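You operate a simulated robot arm through the tools that you are given. There is no shell and no other tool.

The job below is to be done with a simulated robot arm. You get a single attempt, and the scene is never put back.

JOB
Cover the teal cup with its lid, then warm it to 60 C.
Fine: press the lid on till it catches; use the heater block; wait for the READY lamp, turn the block off and set the cup on the white mat. Set down upright: what you pick out.

Only the result counts: the job must be done as asked and must still hold three seconds after the hand-in. Knocking over, shifting, dropping, spilling or breaking anything else fails it. Lids that push on must go on centred and level and be pressed home; caps that screw on are set level and turned clockwise until they are tight.

ROBOT AND FRAMES
A 7-joint arm with a two-finger parallel gripper, fixed in place. Base frame: the origin is on the floor under the middle of its stand, x ahead of it, y to its left, z up; the work surface is at about z = 82. Lengths are in cm, angles in rad, forces in N, time in s.
With the tool pointing down near the work surface it reaches from about 28 to 72 cm from the base axis. Its first joint turns from -2.897 to 2.897 rad. Payload 3.43 kg.
The tool frame sits at the grasp point between the pads (the TCP): z along the fingers, y along the line on which they close. The tips reach 3 cm beyond it. Largest opening 9.4 cm; finger width 2.8, thickness 1; the body of the gripper, 5 by 9.6 cm, starts 5.5 cm behind the TCP.
Orientation is told as [roll, pitch, yaw] about the base's x, y, z axes, in that order, counted from this pose: with the fingers straight down and closing along the base's y, the tool's x points along the base's -x, its y along +y and its z along -z.

CONTROLS
- The arm moves only by the tool move_arm. Its argument "plan" is a list of rows, each an object (a shift or turn left out is 0, a gripper value left out holds the last) with "translation": the shift along the tool's x, y, z in units of 20 mm (1.0 is 20 mm), a list of three; "rot": the turn, a rotation vector about the tool's x, y, z in units of 6 degrees (1.0 is 6 degrees), a list of three; "claw": the closure in counts, from 0 (fully open) to 255 (shut). In form: [{"translation": [dx, dy, dz], "rot": [ax, ay, az], "claw": claw}, ...]. A call has 1 to 20 rows; each row shifts and turns the commanded pose from where the row before left it, along the tool's axes as they then stand. A call with a number of a shift or a turn outside -1 to 1 is refused whole. Each row takes 0.2 s and may step no farther than 5 cm and 0.15 rad from the row before; otherwise, or with a gripper value out of range, the whole call is refused. A pose out of reach is approached as far as the arm can. The call stops where the force on the tool passes 40 N (or 10 N more than at its start, if that is more) or the arm is blocked; 0.2 s more then pass. Each finger travels about 10.8 cm/s and halts on what it meets, pressing with about 40 N; the grip force reading is that of the motor and also rises with nothing between the fingers. The clock runs only during rows and for 0.2 s after the last one: add rows that do not move to give the fingers time. It gives the time, the measured TCP pose, the force on the tool (base axes), the opening and the grip force at its end, in the units of the frame above (readings bear some noise), with the torque about the TCP (base axes, N m) and any sound that the robot's microphone picked up, and new pictures: "views" is both (left out), scene, wrist or none.
- Cameras (640 x 400 px; columns grow to the right, rows downward): "scene" is fixed at [4.93, -49.98, 157.62]; the picture's right is [0.68, -0.73, 0.00], its down [-0.52, -0.49, -0.69] and it looks along [0.51, 0.48, -0.72] (base axes); focal length 363 px, centre (320, 200). "wrist" rides on the gripper at [7.6, 1.4, -10.2] in the tool frame; the picture's right is [-0.18, 0.98, 0.00], its down [-0.75, -0.14, -0.64] and it looks along [-0.63, -0.12, 0.77] (tool axes); focal length 243 px, centre (320, 200). There is no depth. A picture from a camera that has moved, and an enlarged one, comes with that camera's place and axes in the base frame and with its lens.
- move_column(by): moves the trunk up (or, below 0, down) by that many cm; the arm rides with it, the base frame stays. It gives what a move gives, with no picture.
- zoom(camera, box): a new picture of the part [left, top, right, bottom] of that camera's present view, enlarged. It takes no simulated time.
- finish_job(): hands the job in; it is judged then, once.

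Places have to be worked out from the pictures, the camera data and where the tool is seen. Open the gripper and draw the arm clear of the work before you hand the job in, unless the task says otherwise.

The tools are called after "Emit:" as a command line: name --argument value ..., lists and objects as JSON in quotes. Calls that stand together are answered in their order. move_arm: Moves the arm, as the interface text tells. Its arguments: {"type":"object","properties":{"plan":{"type":"array","items":{"type":"object","properties":{"translation":{"type":"array","items":{"type":"number"}},"rot":{"type":"array","items":{"type":"number"}},"claw":{"type":"number"}}}},"views":{"type":"string","enum":["both","scene","wrist","none"]}},"required":["plan"]} The other tools are called the same way: move_column (by) moves the trunk up or down; zoom (camera, box) takes an enlarged picture of a part of a camera's view; finish_job () hands the job in.

At the start:

```text
time: 0.0
position: [48.53, -5.47, 117.64]
tcp_rot: [-0.001, -0.001, -0.001]
ft_force: [-1.1, 0.0, 0.3]
ft_torque: [0.0, 0.01, 0.0]
grip_width: 9.39
grasp_force: 0.0
trunk travel left (down, up): [-22.5, 36.5]
```

scene: 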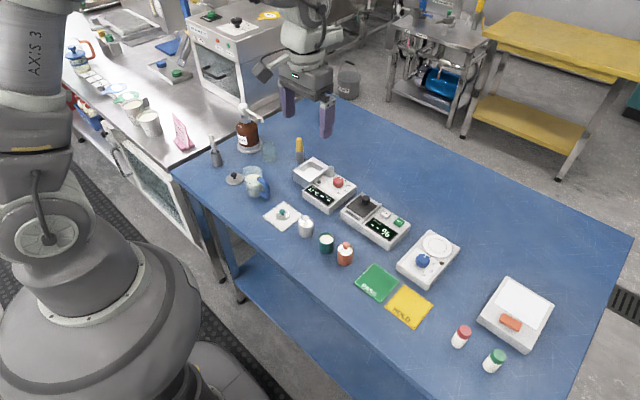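
wrist: 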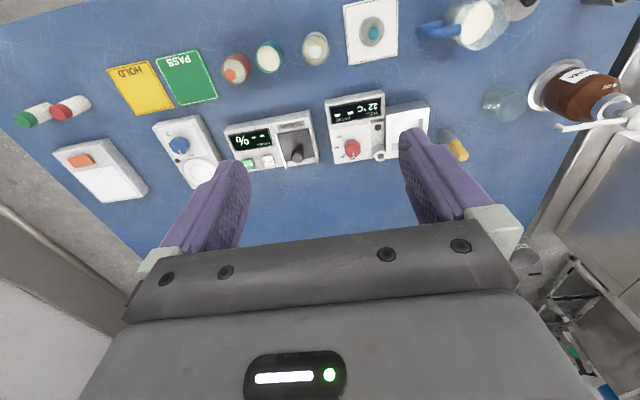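

I see several devices and small cups on the blue table; I will enlarge the pictures to identify the teal cup, its lid, the heater block and the white mat.

Emit:
zoom --camera "scene" --box '[200, 120, 360, 220]'

Emit:
zoom --camera "scene" --box '[260, 180, 420, 280]'

Emit:
zoom --camera "scene" --box '[380, 220, 560, 380]'

Emit:
zoom --camera "wrist" --box '[200, 0, 460, 170]'

```text
4.00 times, centred on (280, 170) of scene
camera zoom: at [4.93, -49.98, 157.62], right [0.68, -0.73, 0.0], down [-0.52, -0.49, -0.69], along [0.51, 0.48, -0.72], focal length 1454 px, centre (480, 320)
```

zoom: 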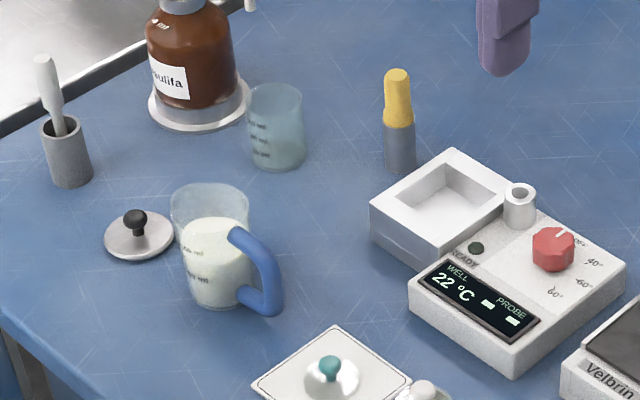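

```text
4.00 times, centred on (340, 230) of scene
camera zoom: at [4.93, -49.98, 157.62], right [0.68, -0.73, 0.0], down [-0.52, -0.49, -0.69], along [0.51, 0.48, -0.72], focal length 1454 px, centre (240, 80)
```

zoom: 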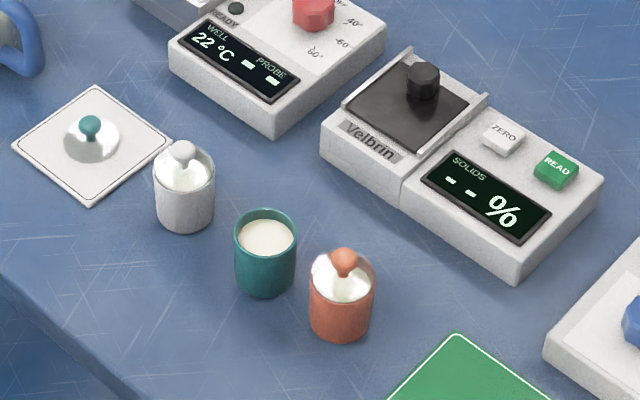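

```text
2.50 times, centred on (470, 300) of scene
camera zoom: at [4.93, -49.98, 157.62], right [0.68, -0.73, 0.0], down [-0.52, -0.49, -0.69], along [0.51, 0.48, -0.72], focal length 908 px, centre (-55, -50)
```

zoom: 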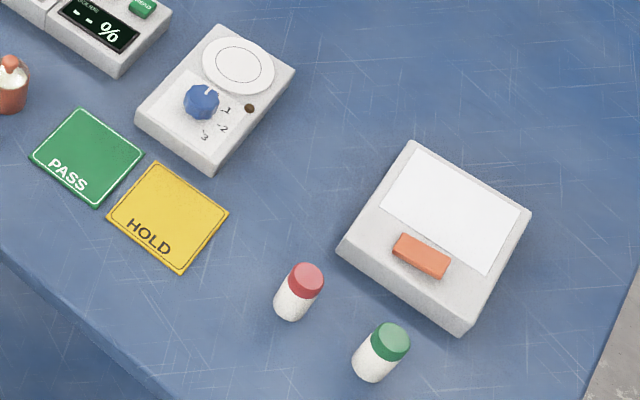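

```text
2.35 times, centred on (330, 85) of wrist
camera zoom: at [41.04, -4.12, 127.82], right [0.18, 0.98, 0.0], down [0.75, -0.14, 0.64], along [0.63, -0.12, -0.77], focal length 571 px, centre (296, 471)
```

zoom: 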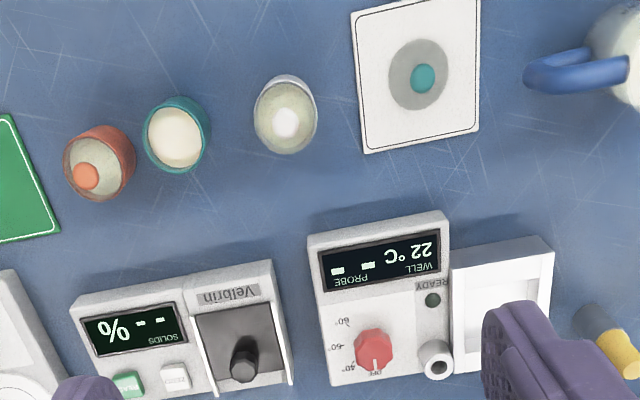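

The teal-knobbed lid lies on the white mat near (46.6, 2.9), and the open teal cup stands near (46.4, -13). The heater is near (63, 0), with a rectangular well on its left and a red dial. I enlarge the details.

Emit:
zoom --camera "scene" --box '[288, 150, 368, 200]'

Emit:
zoom --camera "scene" --box '[260, 195, 360, 270]'

Emit:
zoom --camera "wrist" --box '[310, 80, 440, 170]'

```text
8.00 times, centred on (328, 175) of scene
camera zoom: at [4.93, -49.98, 157.62], right [0.68, -0.73, 0.0], down [-0.52, -0.49, -0.69], along [0.51, 0.48, -0.72], focal length 2907 px, centre (256, 400)
```

zoom: 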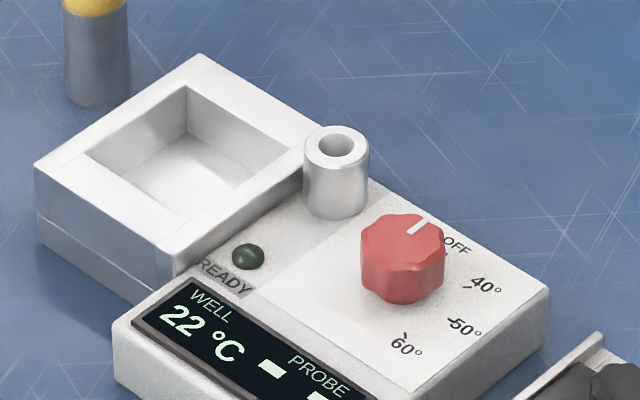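

```text
5.33 times, centred on (310, 232) of scene
camera zoom: at [4.93, -49.98, 157.62], right [0.68, -0.73, 0.0], down [-0.52, -0.49, -0.69], along [0.51, 0.48, -0.72], focal length 1938 px, centre (373, 27)
```

zoom: 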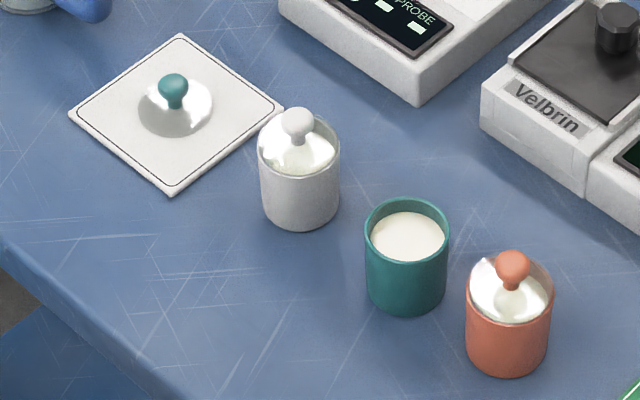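

```text
4.44 times, centred on (375, 125) of wrist
camera zoom: at [41.04, -4.12, 127.82], right [0.18, 0.98, 0.0], down [0.75, -0.14, 0.64], along [0.63, -0.12, -0.77], focal length 1078 px, centre (76, 533)
```

zoom: 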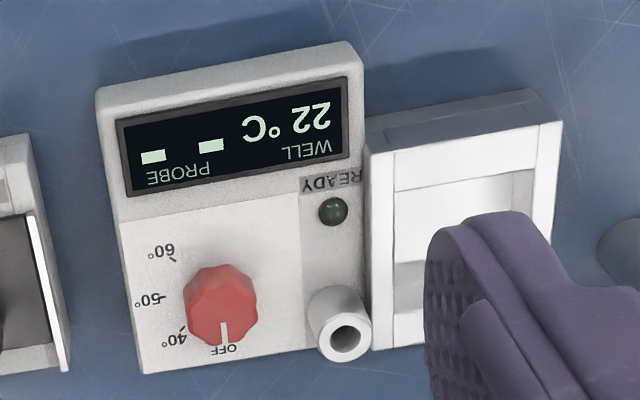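

The dial turns clockwise from OFF (toward +x) to 40, 50 and then 60, about 135 degrees in all. I turn the tool by -90 degrees about its axis, so the fingers close along base x and clear the neighbouring cups, and lower it to z of about 102 for a better look.

Emit:
move_arm --plan '[{"rot": [0, 0, -1], "translation": [0, 0, 0.5]}, {"rot": [0, 0, -1], "translation": [0, 0, 0.5]}, {"rot": [0, 0, -1], "translation": [0, 0, 0.5]}, {"rot": [0, 0, -1], "translation": [0, 0, 0.5]}, {"rot": [0, 0, -1], "translation": [0, 0, 0.5]}, {"rot": [0, 0, -1], "translation": [0, 0, 0.5]}, {"rot": [0, 0, -1], "translation": [0, 0, 0.5]}, {"rot": [0, 0, -1], "translation": [0, 0, 0.5]}, {"rot": [0, 0, -1], "translation": [0, 0, 0.5]}, {"rot": [0, 0, -1], "translation": [0, 0, 0.5]}, {"rot": [0, 0, -1], "translation": [0, 0, 0.5]}, {"rot": [0, 0, -1], "translation": [0, 0, 0.5]}, {"rot": [0, 0, -1], "translation": [0, 0, 0.5]}, {"rot": [0, 0, -1], "translation": [0, 0, 0.5]}, {"rot": [0, 0, -1], "translation": [0, 0, 0.5]}, {}, {}]'

```text
time: 3.6
position: [48.45, -5.55, 102.67]
tcp_rot: [0.0, 0.002, 1.57]
ft_force: [-0.1, 1.4, -0.5]
ft_torque: [-0.01, -0.01, 0.0]
grip_width: 9.4
grasp_force: 0.1
trunk travel left (down, up): [-22.5, 36.5]
camera wrist: at [47.2, -13.21, 112.86], right [-0.98, 0.18, 0.0], down [0.14, 0.75, 0.64], along [0.12, 0.63, -0.77], focal length 243 px, centre (320, 200)
```

scene: 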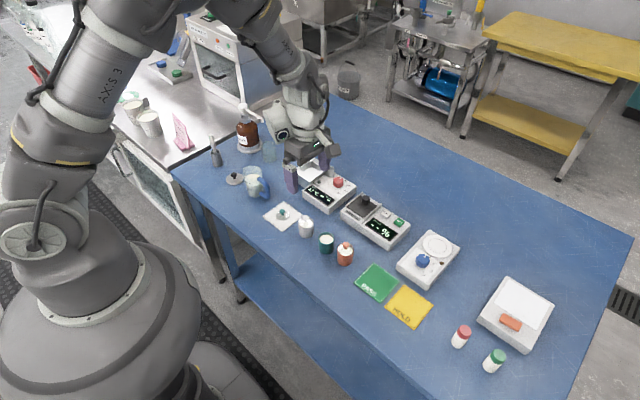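
wrist: 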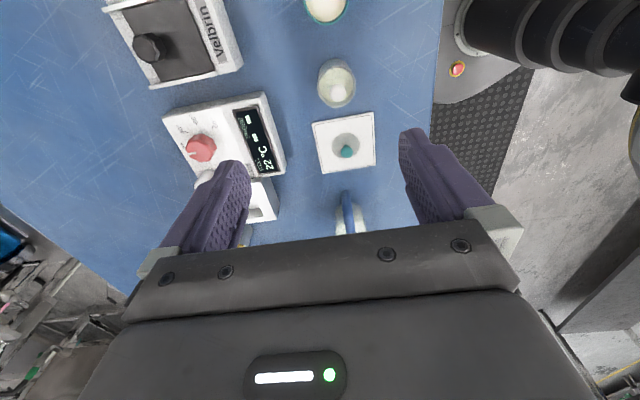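

The yaw is now 1.57 and the lid on its mat is in view. I enlarge the wrist picture to pin down the lid and its knob.

Emit:
zoom --camera "wrist" --box '[280, 80, 400, 190]'

Emit:
zoom --camera "wrist" --box '[160, 80, 290, 220]'

Emit:
zoom --camera "scene" --box '[260, 195, 320, 245]'

```text
3.64 times, centred on (340, 135) of wrist
camera zoom: at [47.2, -13.21, 112.86], right [-0.98, 0.18, 0.0], down [0.14, 0.75, 0.64], along [0.12, 0.63, -0.77], focal length 882 px, centre (247, 436)
```

zoom: 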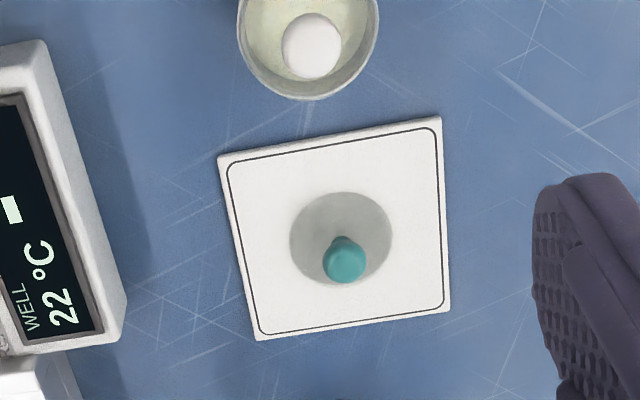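

```text
2.86 times, centred on (225, 150) of wrist
camera zoom: at [47.2, -13.21, 112.86], right [-0.98, 0.18, 0.0], down [0.14, 0.75, 0.64], along [0.12, 0.63, -0.77], focal length 693 px, centre (591, 343)
```

zoom: 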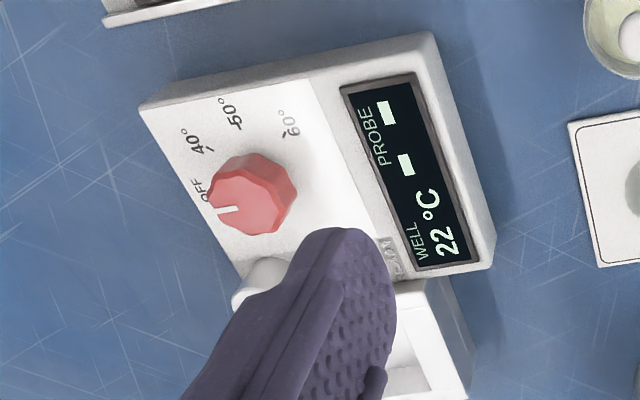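

```text
8.00 times, centred on (290, 220) of scene
camera zoom: at [4.93, -49.98, 157.62], right [0.68, -0.73, 0.0], down [-0.52, -0.49, -0.69], along [0.51, 0.48, -0.72], focal length 2907 px, centre (560, 40)
```

zoom: 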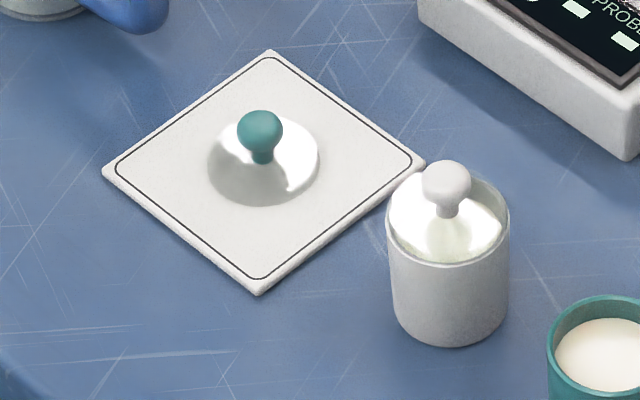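

From two views the lid's centre comes to about (46.5, 2.65), with its knob head near z 84.5. I move above it, half-close the gripper and look again.

Emit:
move_arm --plan '[{"translation": [-0.7, 0.2, 0.5], "claw": 140}, {"translation": [-0.7, 0.2, 0.6]}, {"translation": [-0.7, 0.2, 0.7]}, {"translation": [-0.7, 0.2, 0.7]}, {"translation": [-0.7, 0.175, 0.7]}, {"translation": [-0.6, 0, 0.7]}, {"translation": [0, 0, 0.6]}, {"translation": [0, 0, 0.5]}, {}, {}]'

```text
time: 5.8
position: [46.69, 2.74, 92.6]
tcp_rot: [0.0, -0.001, 1.57]
ft_force: [-0.3, 0.1, 0.3]
ft_torque: [-0.03, -0.02, -0.02]
grip_width: 4.23
grasp_force: 0.1
trunk travel left (down, up): [-22.5, 36.5]
camera wrist: at [45.36, -4.96, 102.83], right [-0.98, 0.18, 0.0], down [0.14, 0.75, 0.64], along [0.12, 0.63, -0.77], focal length 243 px, centre (320, 200)
```

scene: 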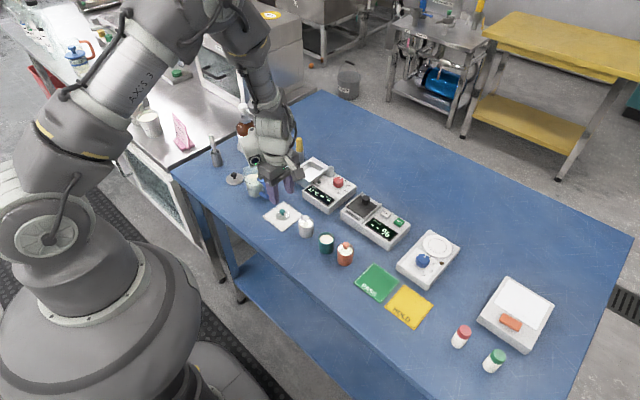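
wrist: 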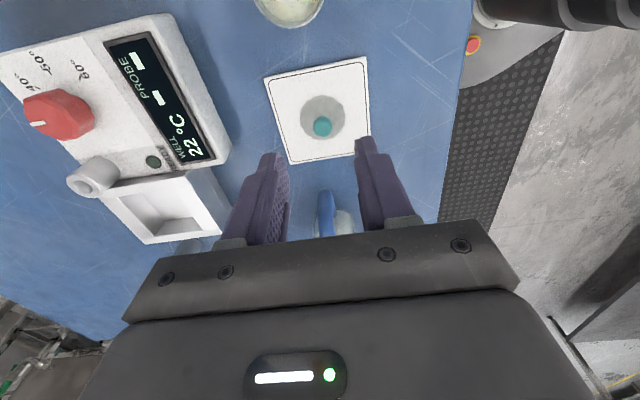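

The fingers are over the lid; I enlarge the wrist picture to measure the remaining offset.

Emit:
zoom --camera "wrist" --box '[240, 40, 400, 180]'

Emit:
zoom --camera "scene" --box '[240, 150, 320, 230]'

```text
2.86 times, centred on (320, 110) of wrist
camera zoom: at [45.36, -4.96, 102.83], right [-0.98, 0.18, 0.0], down [0.14, 0.75, 0.64], along [0.12, 0.63, -0.77], focal length 693 px, centre (320, 457)
```

zoom: 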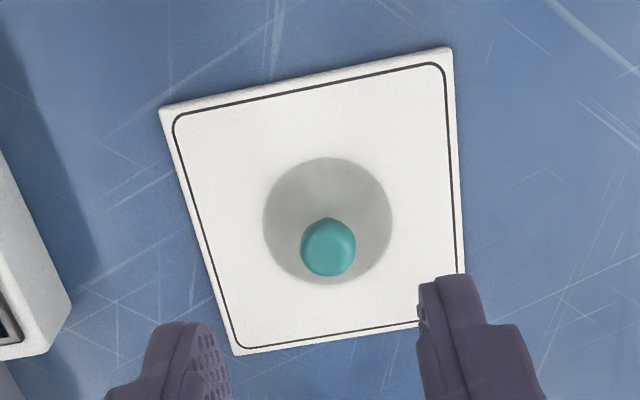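

```text
5.00 times, centred on (280, 190) of scene
camera zoom: at [4.93, -49.98, 157.62], right [0.68, -0.73, 0.0], down [-0.52, -0.49, -0.69], along [0.51, 0.48, -0.72], focal length 1817 px, centre (520, 250)
```

zoom: 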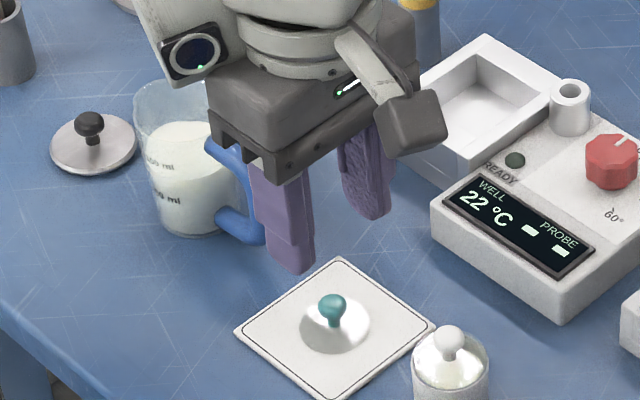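

The lid's centre works out to (46.54, 2.65), with the knob head at z of about 84.6. I make the small correction, lower the tips to just above the disc and close on the knob.

Emit:
move_arm --plan '[{"translation": [0.045, 0.075, 0.5]}, {"translation": [0, 0, 0.6]}, {"translation": [0, 0, 0.6]}, {"translation": [0, 0, 0.6]}, {"translation": [0, 0, 0.4]}, {"translation": [0, 0, 0.25]}, {}, {}, {}]'

```text
time: 7.8
position: [46.47, 2.56, 86.72]
tcp_rot: [0.001, -0.001, 1.57]
ft_force: [0.0, -1.2, 0.9]
ft_torque: [0.04, 0.03, 0.03]
grip_width: 4.23
grasp_force: 0.1
trunk travel left (down, up): [-22.5, 36.5]
camera wrist: at [45.13, -5.07, 96.9], right [-0.98, 0.18, 0.0], down [0.14, 0.75, 0.64], along [0.12, 0.63, -0.77], focal length 243 px, centre (320, 200)
```

scene: 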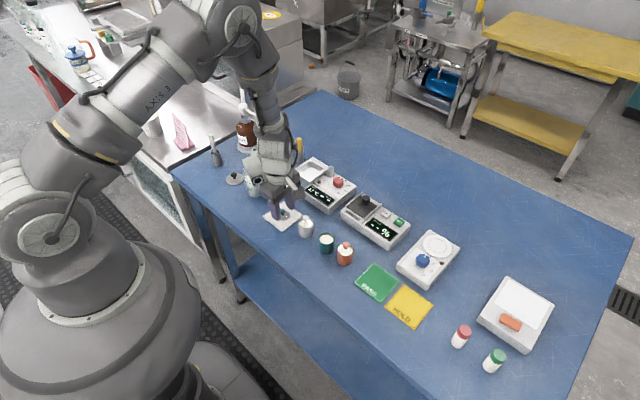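
wrist: 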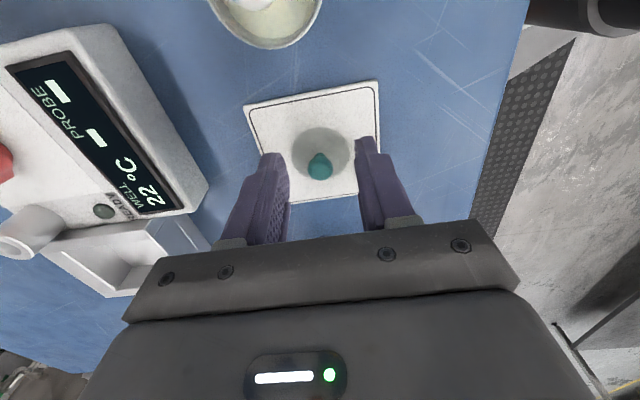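

Emit:
zoom --camera "wrist" --box '[240, 70, 400, 210]'

Emit:
zoom --camera "scene" --box '[250, 180, 330, 240]'

```text
2.86 times, centred on (320, 140) of wrist
camera zoom: at [45.13, -5.07, 96.9], right [-0.98, 0.18, 0.0], down [0.14, 0.75, 0.64], along [0.12, 0.63, -0.77], focal length 693 px, centre (320, 371)
```

zoom: 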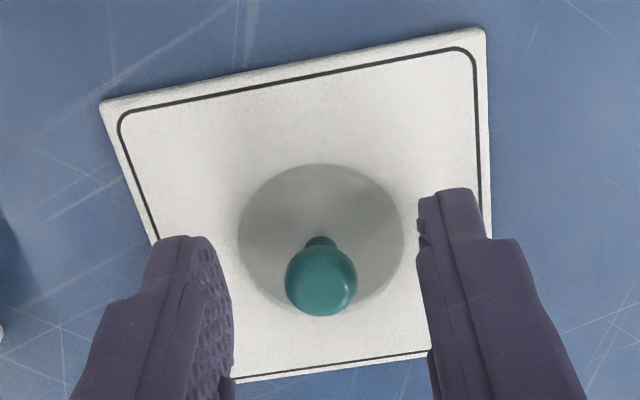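

```text
6.67 times, centred on (290, 210) of scene
camera zoom: at [4.93, -49.98, 157.62], right [0.68, -0.73, 0.0], down [-0.52, -0.49, -0.69], along [0.51, 0.48, -0.72], focal length 2423 px, centre (520, 133)
```

zoom: 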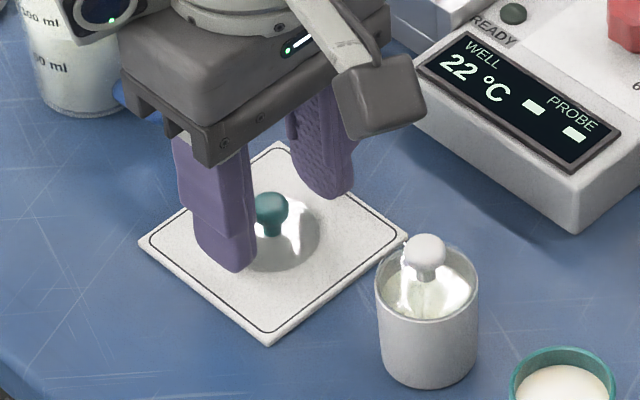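

The knob sits midway between the fingers, within about 1 mm, so I close on it.

Emit:
move_arm --plan '[{"translation": [-0.04, 0, 0], "claw": 180}, {"claw": 230}, {"claw": 255}, {}, {}]' --views "wrist"

```text
time: 9.0
position: [46.43, 2.52, 86.75]
tcp_rot: [0.001, 0.0, 1.569]
ft_force: [0.3, 0.2, 0.0]
ft_torque: [0.0, 0.0, 0.05]
grip_width: 0.99
grasp_force: 40.1
trunk travel left (down, up): [-22.5, 36.5]
camera wrist: at [45.14, -4.98, 96.92], right [-0.98, 0.18, 0.0], down [0.14, 0.75, 0.64], along [0.12, 0.63, -0.77], focal length 243 px, centre (320, 200)
```

wrist: 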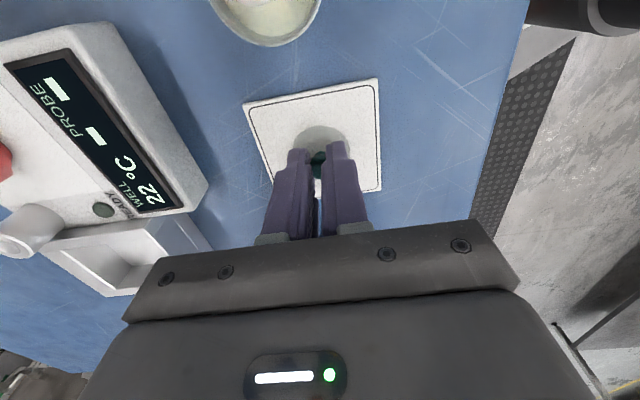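

The grip stopped at 0.99 cm with 40 N; I look closely to see what the fingers are holding.

Emit:
zoom --camera "wrist" --box '[260, 100, 380, 200]'

Emit:
zoom --camera "scene" --box '[260, 190, 320, 240]'

```text
4.00 times, centred on (320, 150) of wrist
camera zoom: at [45.14, -4.98, 96.92], right [-0.98, 0.18, 0.0], down [0.14, 0.75, 0.64], along [0.12, 0.63, -0.77], focal length 970 px, centre (320, 400)
```

zoom: 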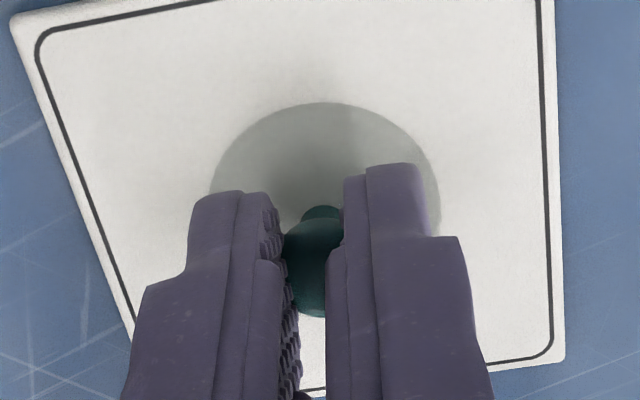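

```text
8.00 times, centred on (290, 215) of scene
camera zoom: at [4.93, -49.98, 157.62], right [0.68, -0.73, 0.0], down [-0.52, -0.49, -0.69], along [0.51, 0.48, -0.72], focal length 2907 px, centre (560, 80)
```

zoom: 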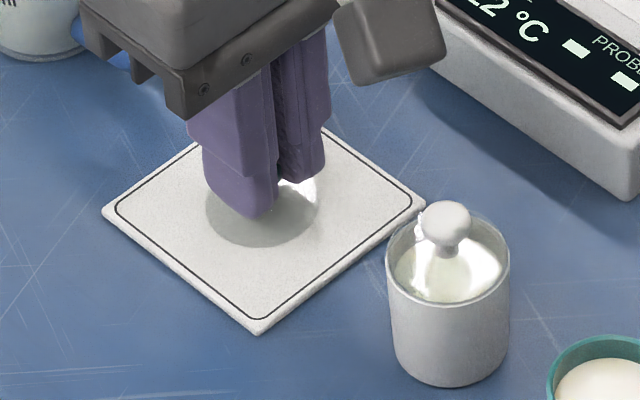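

The knob head is held between the pads. I lift about 9 cm and check that the lid comes along level.

Emit:
move_arm --plan '[{"translation": [0, 0, -0.3]}, {"translation": [0, 0, -0.5]}, {"translation": [0, 0, -0.7]}, {"translation": [0, 0, -0.8]}, {"translation": [0, 0, -0.8]}, {"translation": [0, 0, -0.7]}, {"translation": [0, 0, -0.5]}, {}, {}]'

```text
time: 11.0
position: [46.42, 2.61, 95.27]
tcp_rot: [-0.001, 0.0, 1.572]
ft_force: [0.5, 0.6, 0.2]
ft_torque: [-0.04, -0.02, 0.0]
grip_width: 0.99
grasp_force: 39.4
trunk travel left (down, up): [-22.5, 36.5]
camera wrist: at [45.11, -5.0, 105.57], right [-0.98, 0.18, 0.0], down [0.14, 0.75, 0.64], along [0.12, 0.63, -0.77], focal length 243 px, centre (320, 200)
```

scene: 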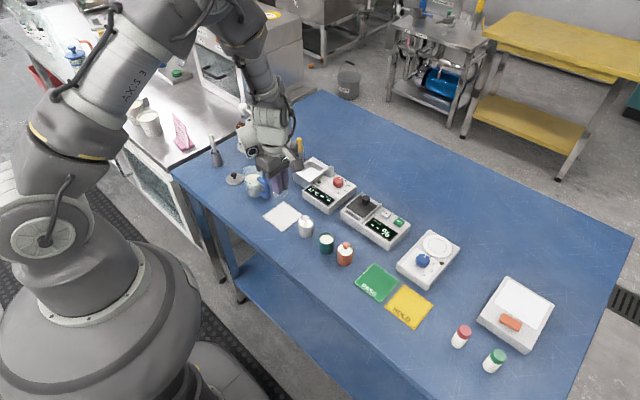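
wrist: 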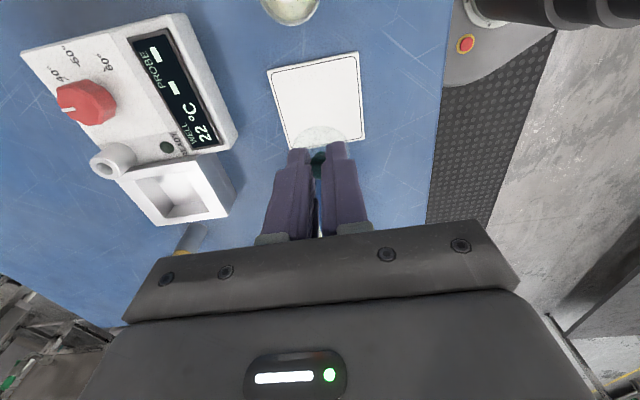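

Emit:
zoom --camera "wrist" --box '[250, 90, 390, 190]'

Emit:
zoom --camera "scene" --box '[240, 150, 320, 210]'

```text
4.00 times, centred on (320, 140) of wrist
camera zoom: at [45.11, -5.0, 105.57], right [-0.98, 0.18, 0.0], down [0.14, 0.75, 0.64], along [0.12, 0.63, -0.77], focal length 970 px, centre (320, 440)
```

zoom: 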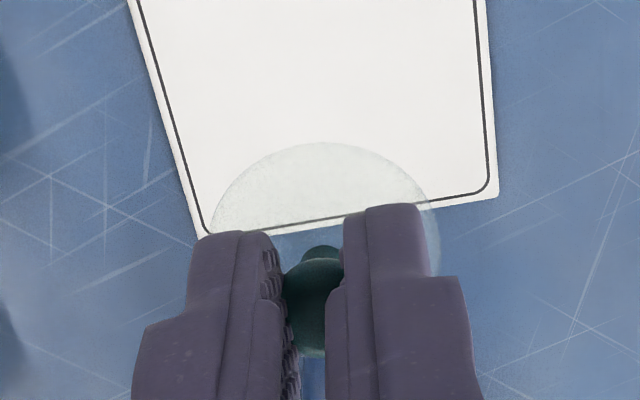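

```text
6.67 times, centred on (280, 180) of scene
camera zoom: at [4.93, -49.98, 157.62], right [0.68, -0.73, 0.0], down [-0.52, -0.49, -0.69], along [0.51, 0.48, -0.72], focal length 2423 px, centre (587, 333)
```

zoom: 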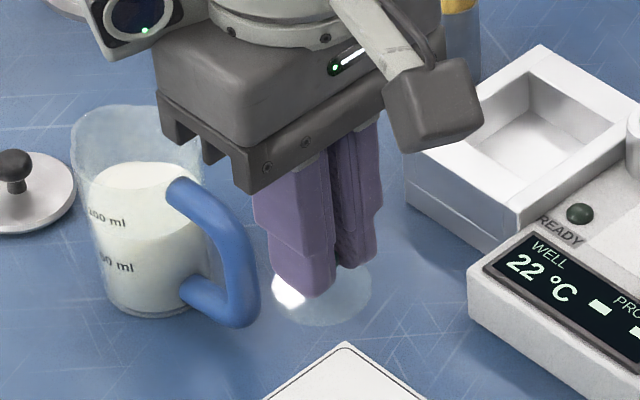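

The transparent lid hangs level from the knob, about 3.9 cm below the TCP. I carry it above the teal cup, near (46.7, -12.95), clearing the lid of the gray cup on the way.

Emit:
move_arm --plan '[{"translation": [0.3, 0, -0.4]}, {"translation": [0.6, -0.02, -0.4]}, {"translation": [0.8, -0.02, 0]}, {"translation": [0.9, -0.02, 0]}, {"translation": [0.9, -0.02, 0]}, {"translation": [0.9, -0.02, 0]}, {"translation": [0.9, -0.02, 0]}, {"translation": [0.9, -0.02, 0]}, {"translation": [0.8, 0, 0]}, {"translation": [0.5, 0, 0]}, {"translation": [0.28, 0, 0]}, {}, {}, {}]'

```text
time: 14.0
position: [46.69, -12.91, 96.96]
tcp_rot: [0.001, 0.003, 1.571]
ft_force: [0.9, 0.4, 0.1]
ft_torque: [0.03, -0.01, 0.02]
grip_width: 0.99
grasp_force: 39.7
trunk travel left (down, up): [-22.5, 36.5]
camera wrist: at [45.41, -20.55, 107.1], right [-0.98, 0.18, 0.0], down [0.14, 0.75, 0.64], along [0.12, 0.63, -0.77], focal length 243 px, centre (320, 200)
```

scene: 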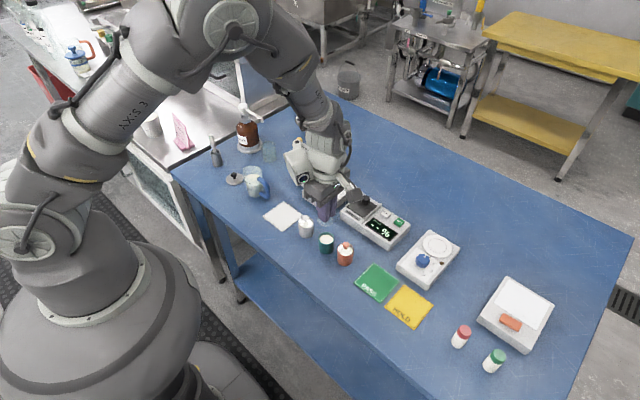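
wrist: 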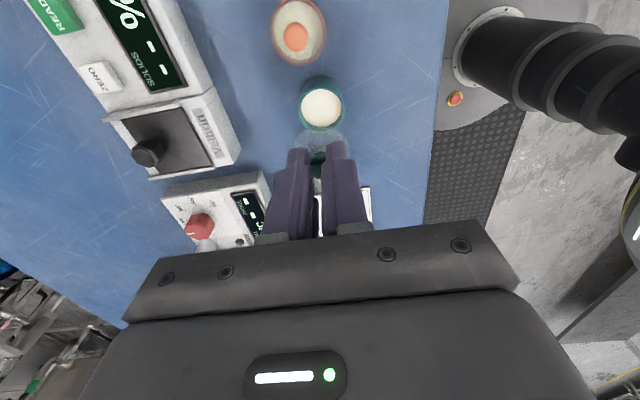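

Emit:
zoom --camera "wrist" --box '[260, 60, 380, 160]'

Emit:
zoom --camera "scene" --box '[290, 190, 370, 270]'

```text
4.00 times, centred on (320, 110) of wrist
camera zoom: at [45.41, -20.55, 107.1], right [-0.98, 0.18, 0.0], down [0.14, 0.75, 0.64], along [0.12, 0.63, -0.77], focal length 970 px, centre (320, 560)
```

zoom: 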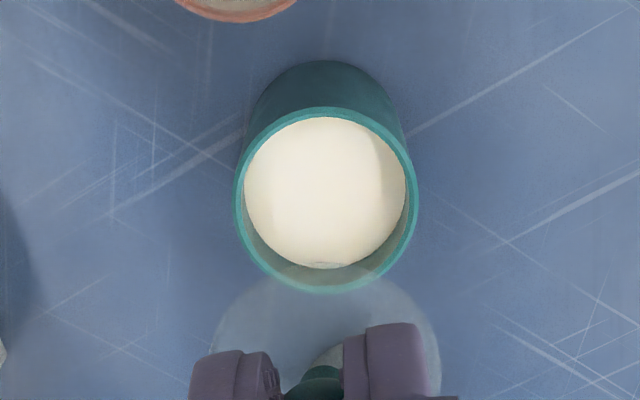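

```text
5.00 times, centred on (330, 230) of scene
camera zoom: at [4.93, -49.98, 157.62], right [0.68, -0.73, 0.0], down [-0.52, -0.49, -0.69], along [0.51, 0.48, -0.72], focal length 1817 px, centre (270, 50)
```

zoom: 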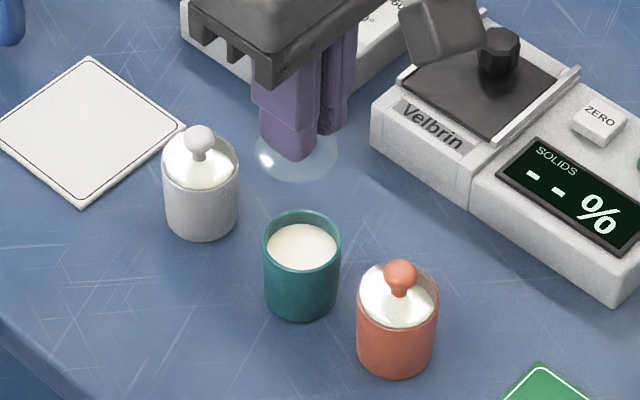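

The wrist view puts the cup rim near (46.56, -13.3) at z of about 86.5, and the lid about 0.5 cm short of it in y. I correct that and lower the lid to just above the rim.

Emit:
move_arm --plan '[{"translation": [0.12, 0.03, 0.4]}, {"translation": [0.125, 0.03, 0.6]}, {"translation": [0, 0, 0.6]}, {"translation": [0, 0, 0.6]}, {"translation": [0, 0, 0.4]}, {"translation": [0, 0, 0.2]}, {}, {}, {}]'

Emit:
zoom --camera "wrist" --box '[260, 70, 380, 170]'

Emit:
zoom --camera "scene" --box '[300, 210, 360, 260]'

```text
time: 16.0
position: [46.6, -13.54, 91.23]
tcp_rot: [0.001, -0.001, 1.569]
ft_force: [-0.6, 0.4, -0.2]
ft_torque: [0.01, 0.01, 0.01]
grip_width: 0.99
grasp_force: 40.1
trunk travel left (down, up): [-22.5, 36.5]
camera wrist: at [45.27, -21.09, 101.46], right [-0.98, 0.18, 0.0], down [0.14, 0.75, 0.64], along [0.12, 0.63, -0.77], focal length 243 px, centre (320, 200)
```

scene: 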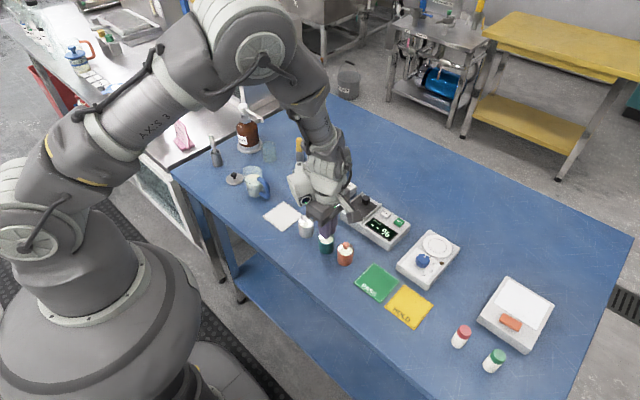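
wrist: 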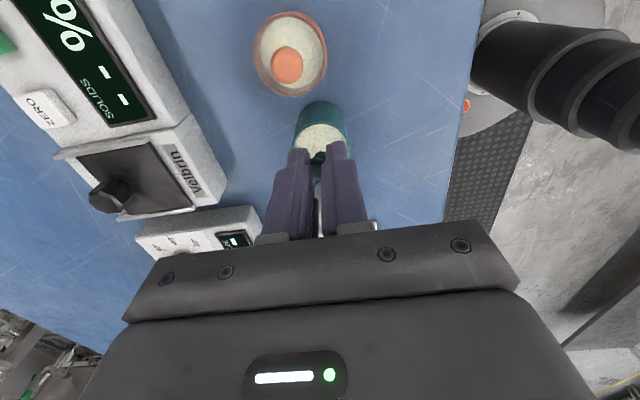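

```text
4.00 times, centred on (320, 120) of wrist
camera zoom: at [45.27, -21.09, 101.46], right [-0.98, 0.18, 0.0], down [0.14, 0.75, 0.64], along [0.12, 0.63, -0.77], focal length 970 px, centre (320, 520)
```

zoom: 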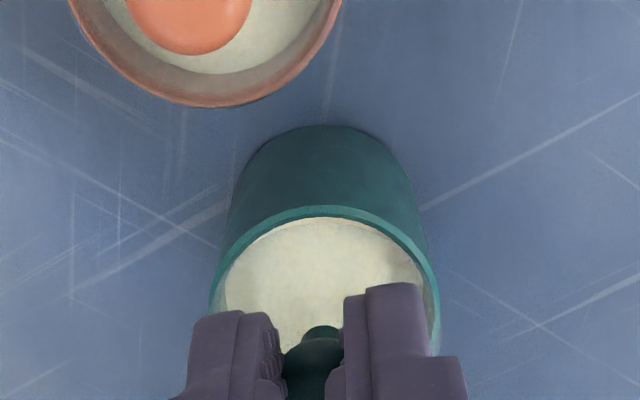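

```text
8.00 times, centred on (330, 235) of scene
camera zoom: at [4.93, -49.98, 157.62], right [0.68, -0.73, 0.0], down [-0.52, -0.49, -0.69], along [0.51, 0.48, -0.72], focal length 2907 px, centre (240, -80)
```

zoom: 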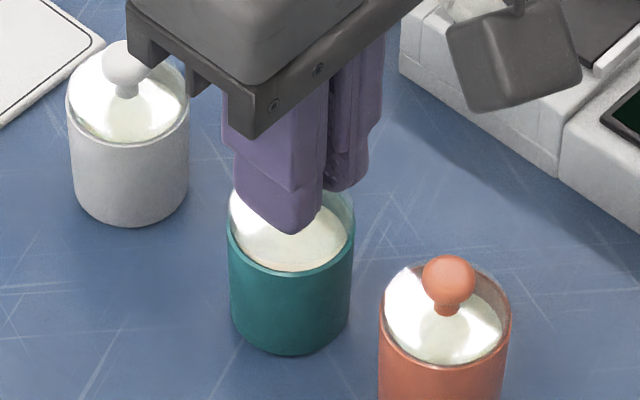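

The lid now hovers just over the cup and looks nearly concentric. I enlarge both views further to check the lid edge against the rim.

Emit:
zoom --camera "wrist" --box '[290, 110, 360, 160]'

Emit:
zoom --camera "scene" --box '[312, 225, 352, 255]'

```text
8.00 times, centred on (325, 135) of wrist
camera zoom: at [45.27, -21.09, 101.46], right [-0.98, 0.18, 0.0], down [0.14, 0.75, 0.64], along [0.12, 0.63, -0.77], focal length 1941 px, centre (280, 720)
```

zoom: 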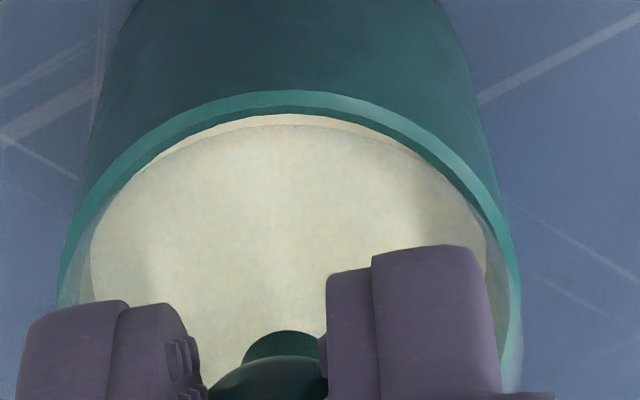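

```text
13.33 times, centred on (332, 240) of scene
camera zoom: at [4.93, -49.98, 157.62], right [0.68, -0.73, 0.0], down [-0.52, -0.49, -0.69], along [0.51, 0.48, -0.72], focal length 4845 px, centre (160, -333)
```

zoom: 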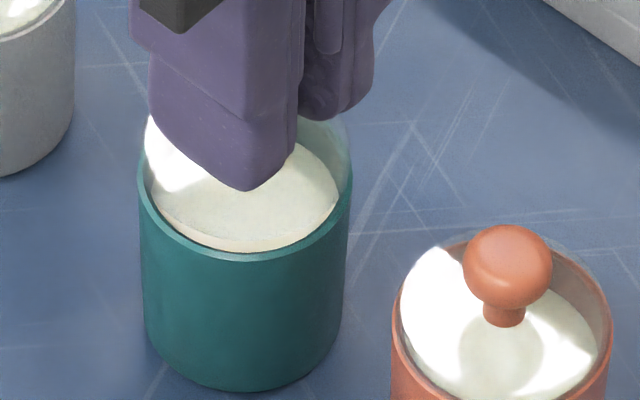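

In both views the lid and rim are concentric to about 1 mm. I nudge by half a millimetre and lower slowly, watching for contact force.

Emit:
move_arm --plan '[{"translation": [-0.03, -0.02, 0.05]}, {"translation": [0, 0, 0.1]}, {"translation": [0, 0, 0.1]}, {"translation": [0, 0, 0.05]}, {}, {}]'

Emit:
zoom --camera "wrist" --box '[290, 110, 360, 160]'

Emit:
zoom --camera "scene" --box '[312, 225, 352, 255]'

```text
time: 17.4
position: [46.63, -13.3, 90.67]
tcp_rot: [-0.001, 0.001, 1.57]
ft_force: [-0.2, -0.1, 0.9]
ft_torque: [0.01, -0.02, -0.02]
grip_width: 1.03
grasp_force: 39.9
trunk travel left (down, up): [-22.5, 36.5]
camera wrist: at [45.33, -20.99, 100.92], right [-0.98, 0.18, 0.0], down [0.14, 0.75, 0.64], along [0.12, 0.63, -0.77], focal length 243 px, centre (320, 200)
```

scene: 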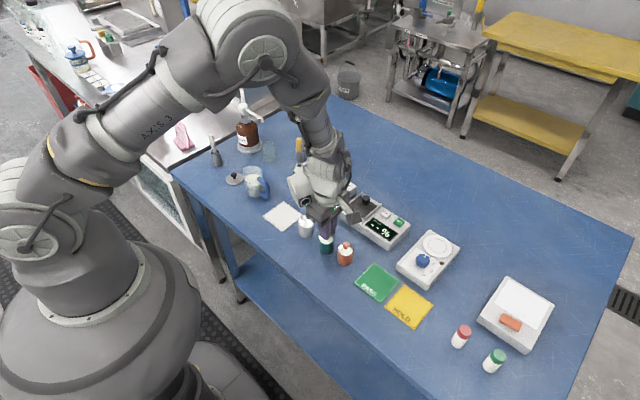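
wrist: 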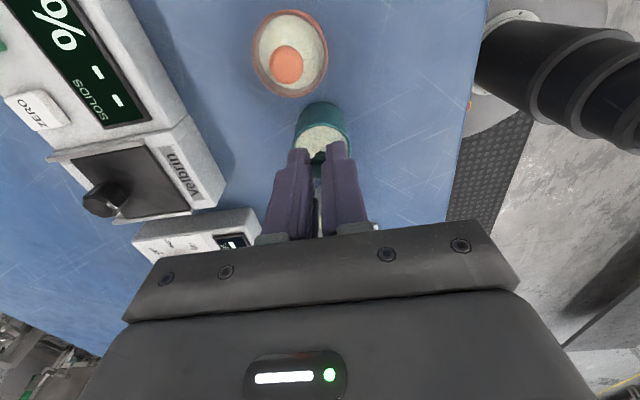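

```text
8.00 times, centred on (325, 135) of wrist
camera zoom: at [45.33, -20.99, 100.92], right [-0.98, 0.18, 0.0], down [0.14, 0.75, 0.64], along [0.12, 0.63, -0.77], focal length 1941 px, centre (280, 720)
```

zoom: 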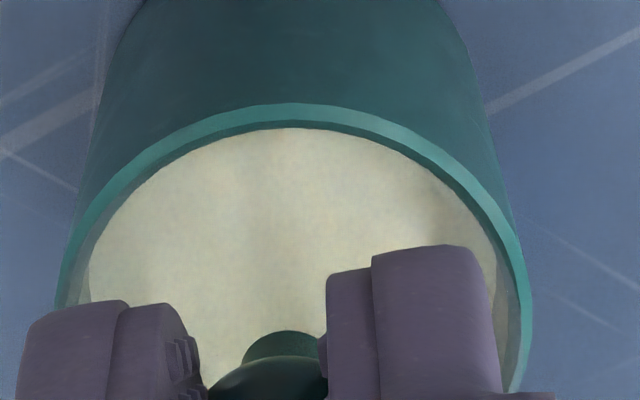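

```text
13.33 times, centred on (332, 240) of scene
camera zoom: at [4.93, -49.98, 157.62], right [0.68, -0.73, 0.0], down [-0.52, -0.49, -0.69], along [0.51, 0.48, -0.72], focal length 4845 px, centre (160, -333)
```

zoom: 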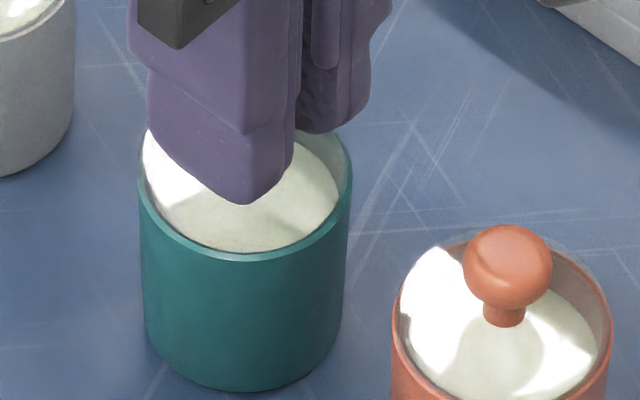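

The lid is at rim level, centred by eye, with almost no force yet. I press down in 1-2 mm steps and watch for the catch.

Emit:
move_arm --plan '[{"translation": [0, 0, 0.05]}, {"translation": [0, 0, 0.05]}, {"translation": [0, 0, 0.05]}, {"translation": [0, 0, 0.05]}, {}]'

Emit:
zoom --camera "wrist" --box '[290, 110, 360, 160]'

Emit:
zoom --camera "scene" --box '[312, 225, 352, 255]'

```text
time: 18.6
position: [46.59, -13.32, 90.4]
tcp_rot: [-0.002, -0.001, 1.57]
ft_force: [0.9, -5.3, 39.3]
ft_torque: [-0.06, -0.03, -0.01]
grip_width: 1.0
grasp_force: 40.0
trunk travel left (down, up): [-22.5, 36.5]
heard: snap
camera wrist: at [45.2, -21.0, 100.67], right [-0.98, 0.18, 0.0], down [0.14, 0.75, 0.64], along [0.12, 0.63, -0.77], focal length 243 px, centre (320, 200)
```

scene: 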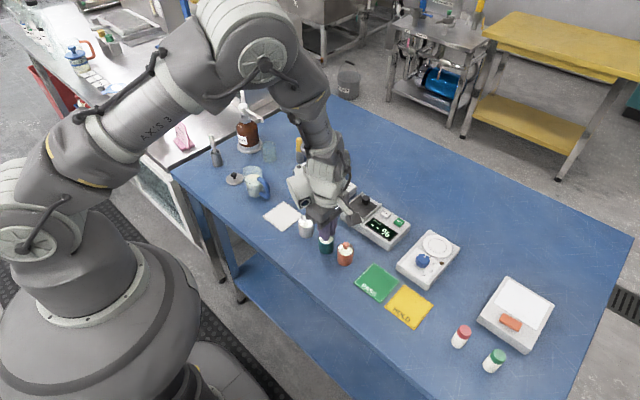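
wrist: 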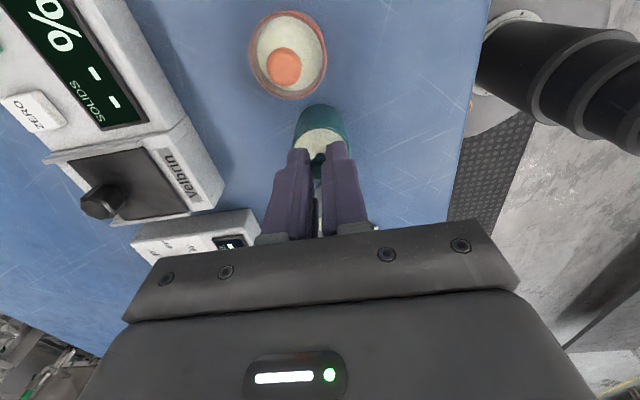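

```text
8.00 times, centred on (325, 135) of wrist
camera zoom: at [45.2, -21.0, 100.67], right [-0.98, 0.18, 0.0], down [0.14, 0.75, 0.64], along [0.12, 0.63, -0.77], focal length 1941 px, centre (280, 720)
```

zoom: 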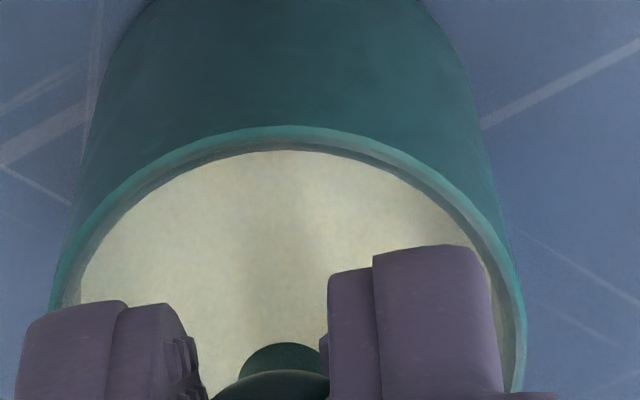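

```text
13.33 times, centred on (332, 240) of scene
camera zoom: at [4.93, -49.98, 157.62], right [0.68, -0.73, 0.0], down [-0.52, -0.49, -0.69], along [0.51, 0.48, -0.72], focal length 4845 px, centre (160, -333)
```

zoom: 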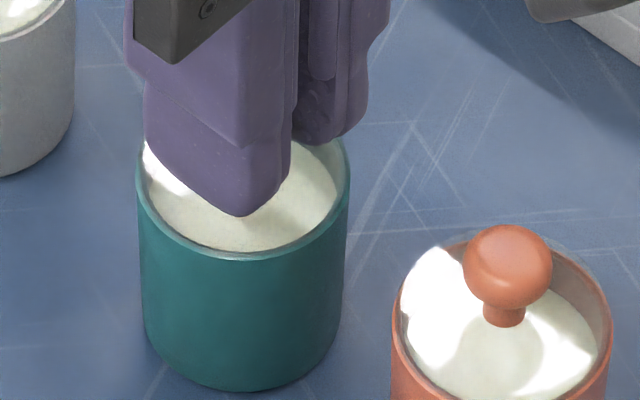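

A snap was heard at 39 N, and in both pictures the lid sits level inside the rim. I ease off the pressure, open the fingers, and stay there to check.

Emit:
move_arm --plan '[{"translation": [0, 0, -0.06]}, {"claw": 200}, {"claw": 120}, {"claw": 40}, {"claw": 0}, {}, {}, {}]'

Emit:
zoom --camera "wrist" --box '[260, 90, 380, 190]'

Emit:
zoom --camera "scene" --box '[302, 210, 362, 260]'

```text
time: 20.4
position: [46.6, -13.43, 90.42]
tcp_rot: [-0.001, 0.0, 1.57]
ft_force: [0.2, 1.2, 0.6]
ft_torque: [0.01, 0.03, 0.0]
grip_width: 9.41
grasp_force: 0.1
trunk travel left (down, up): [-22.5, 36.5]
camera wrist: at [45.33, -20.98, 100.63], right [-0.98, 0.18, 0.0], down [0.14, 0.75, 0.64], along [0.12, 0.63, -0.77], focal length 243 px, centre (320, 200)
```

scene: 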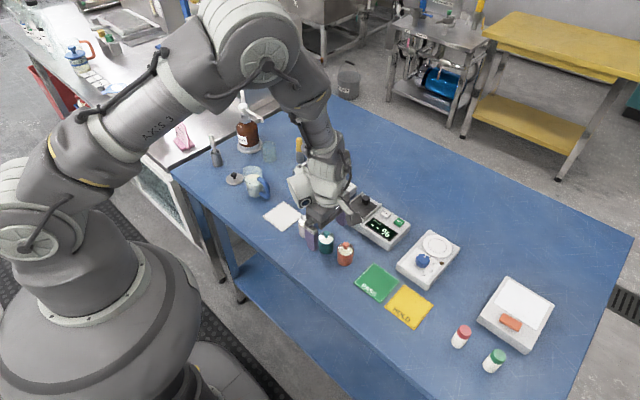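
wrist: 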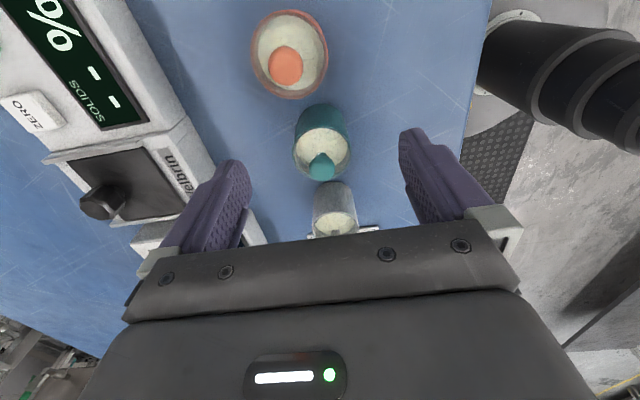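

```text
4.00 times, centred on (320, 140) of wrist
camera zoom: at [45.33, -20.98, 100.63], right [-0.98, 0.18, 0.0], down [0.14, 0.75, 0.64], along [0.12, 0.63, -0.77], focal length 970 px, centre (320, 440)
```

zoom: 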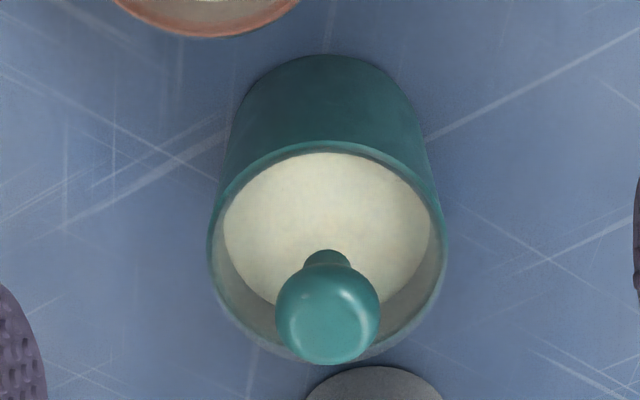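

```text
8.00 times, centred on (332, 235) of scene
camera zoom: at [4.93, -49.98, 157.62], right [0.68, -0.73, 0.0], down [-0.52, -0.49, -0.69], along [0.51, 0.48, -0.72], focal length 2907 px, centre (224, -80)
```

zoom: 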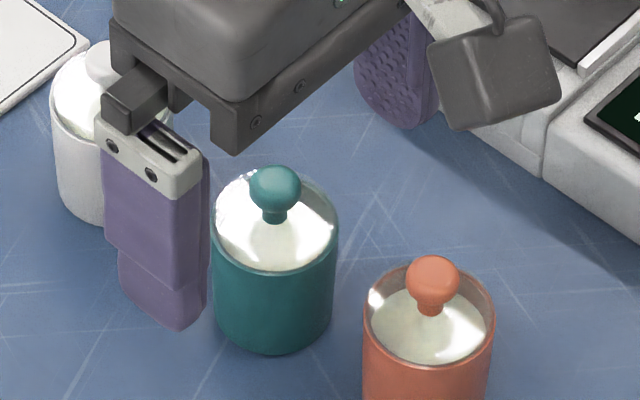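

The lid sits centred and level, like those on the neighbouring cups. Before gripping the cup I enlarge the well to estimate its depth and how high I must hold the cup.

Emit:
zoom --camera "scene" --box '[286, 150, 342, 190]'

Emit:
zoom --camera "scene" --box '[300, 165, 370, 220]'

```text
10.00 times, centred on (314, 170) of scene
camera zoom: at [4.93, -49.98, 157.62], right [0.68, -0.73, 0.0], down [-0.52, -0.49, -0.69], along [0.51, 0.48, -0.72], focal length 3634 px, centre (380, 500)
```

zoom: 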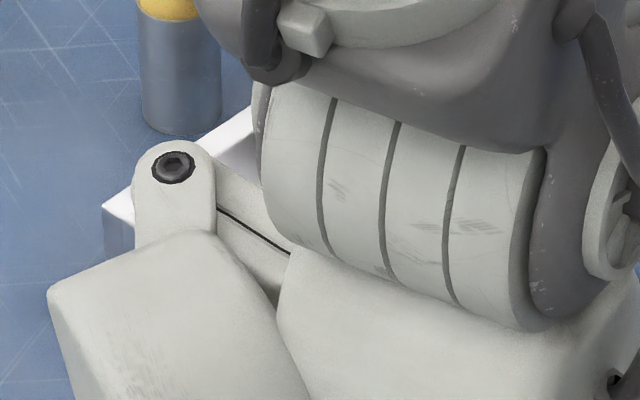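

```text
7.27 times, centred on (335, 192) of scene
camera zoom: at [4.93, -49.98, 157.62], right [0.68, -0.73, 0.0], down [-0.52, -0.49, -0.69], along [0.51, 0.48, -0.72], focal length 2643 px, centre (211, 254)
```

zoom: 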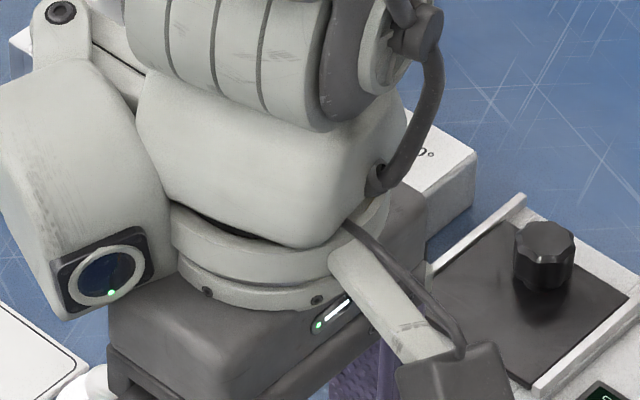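

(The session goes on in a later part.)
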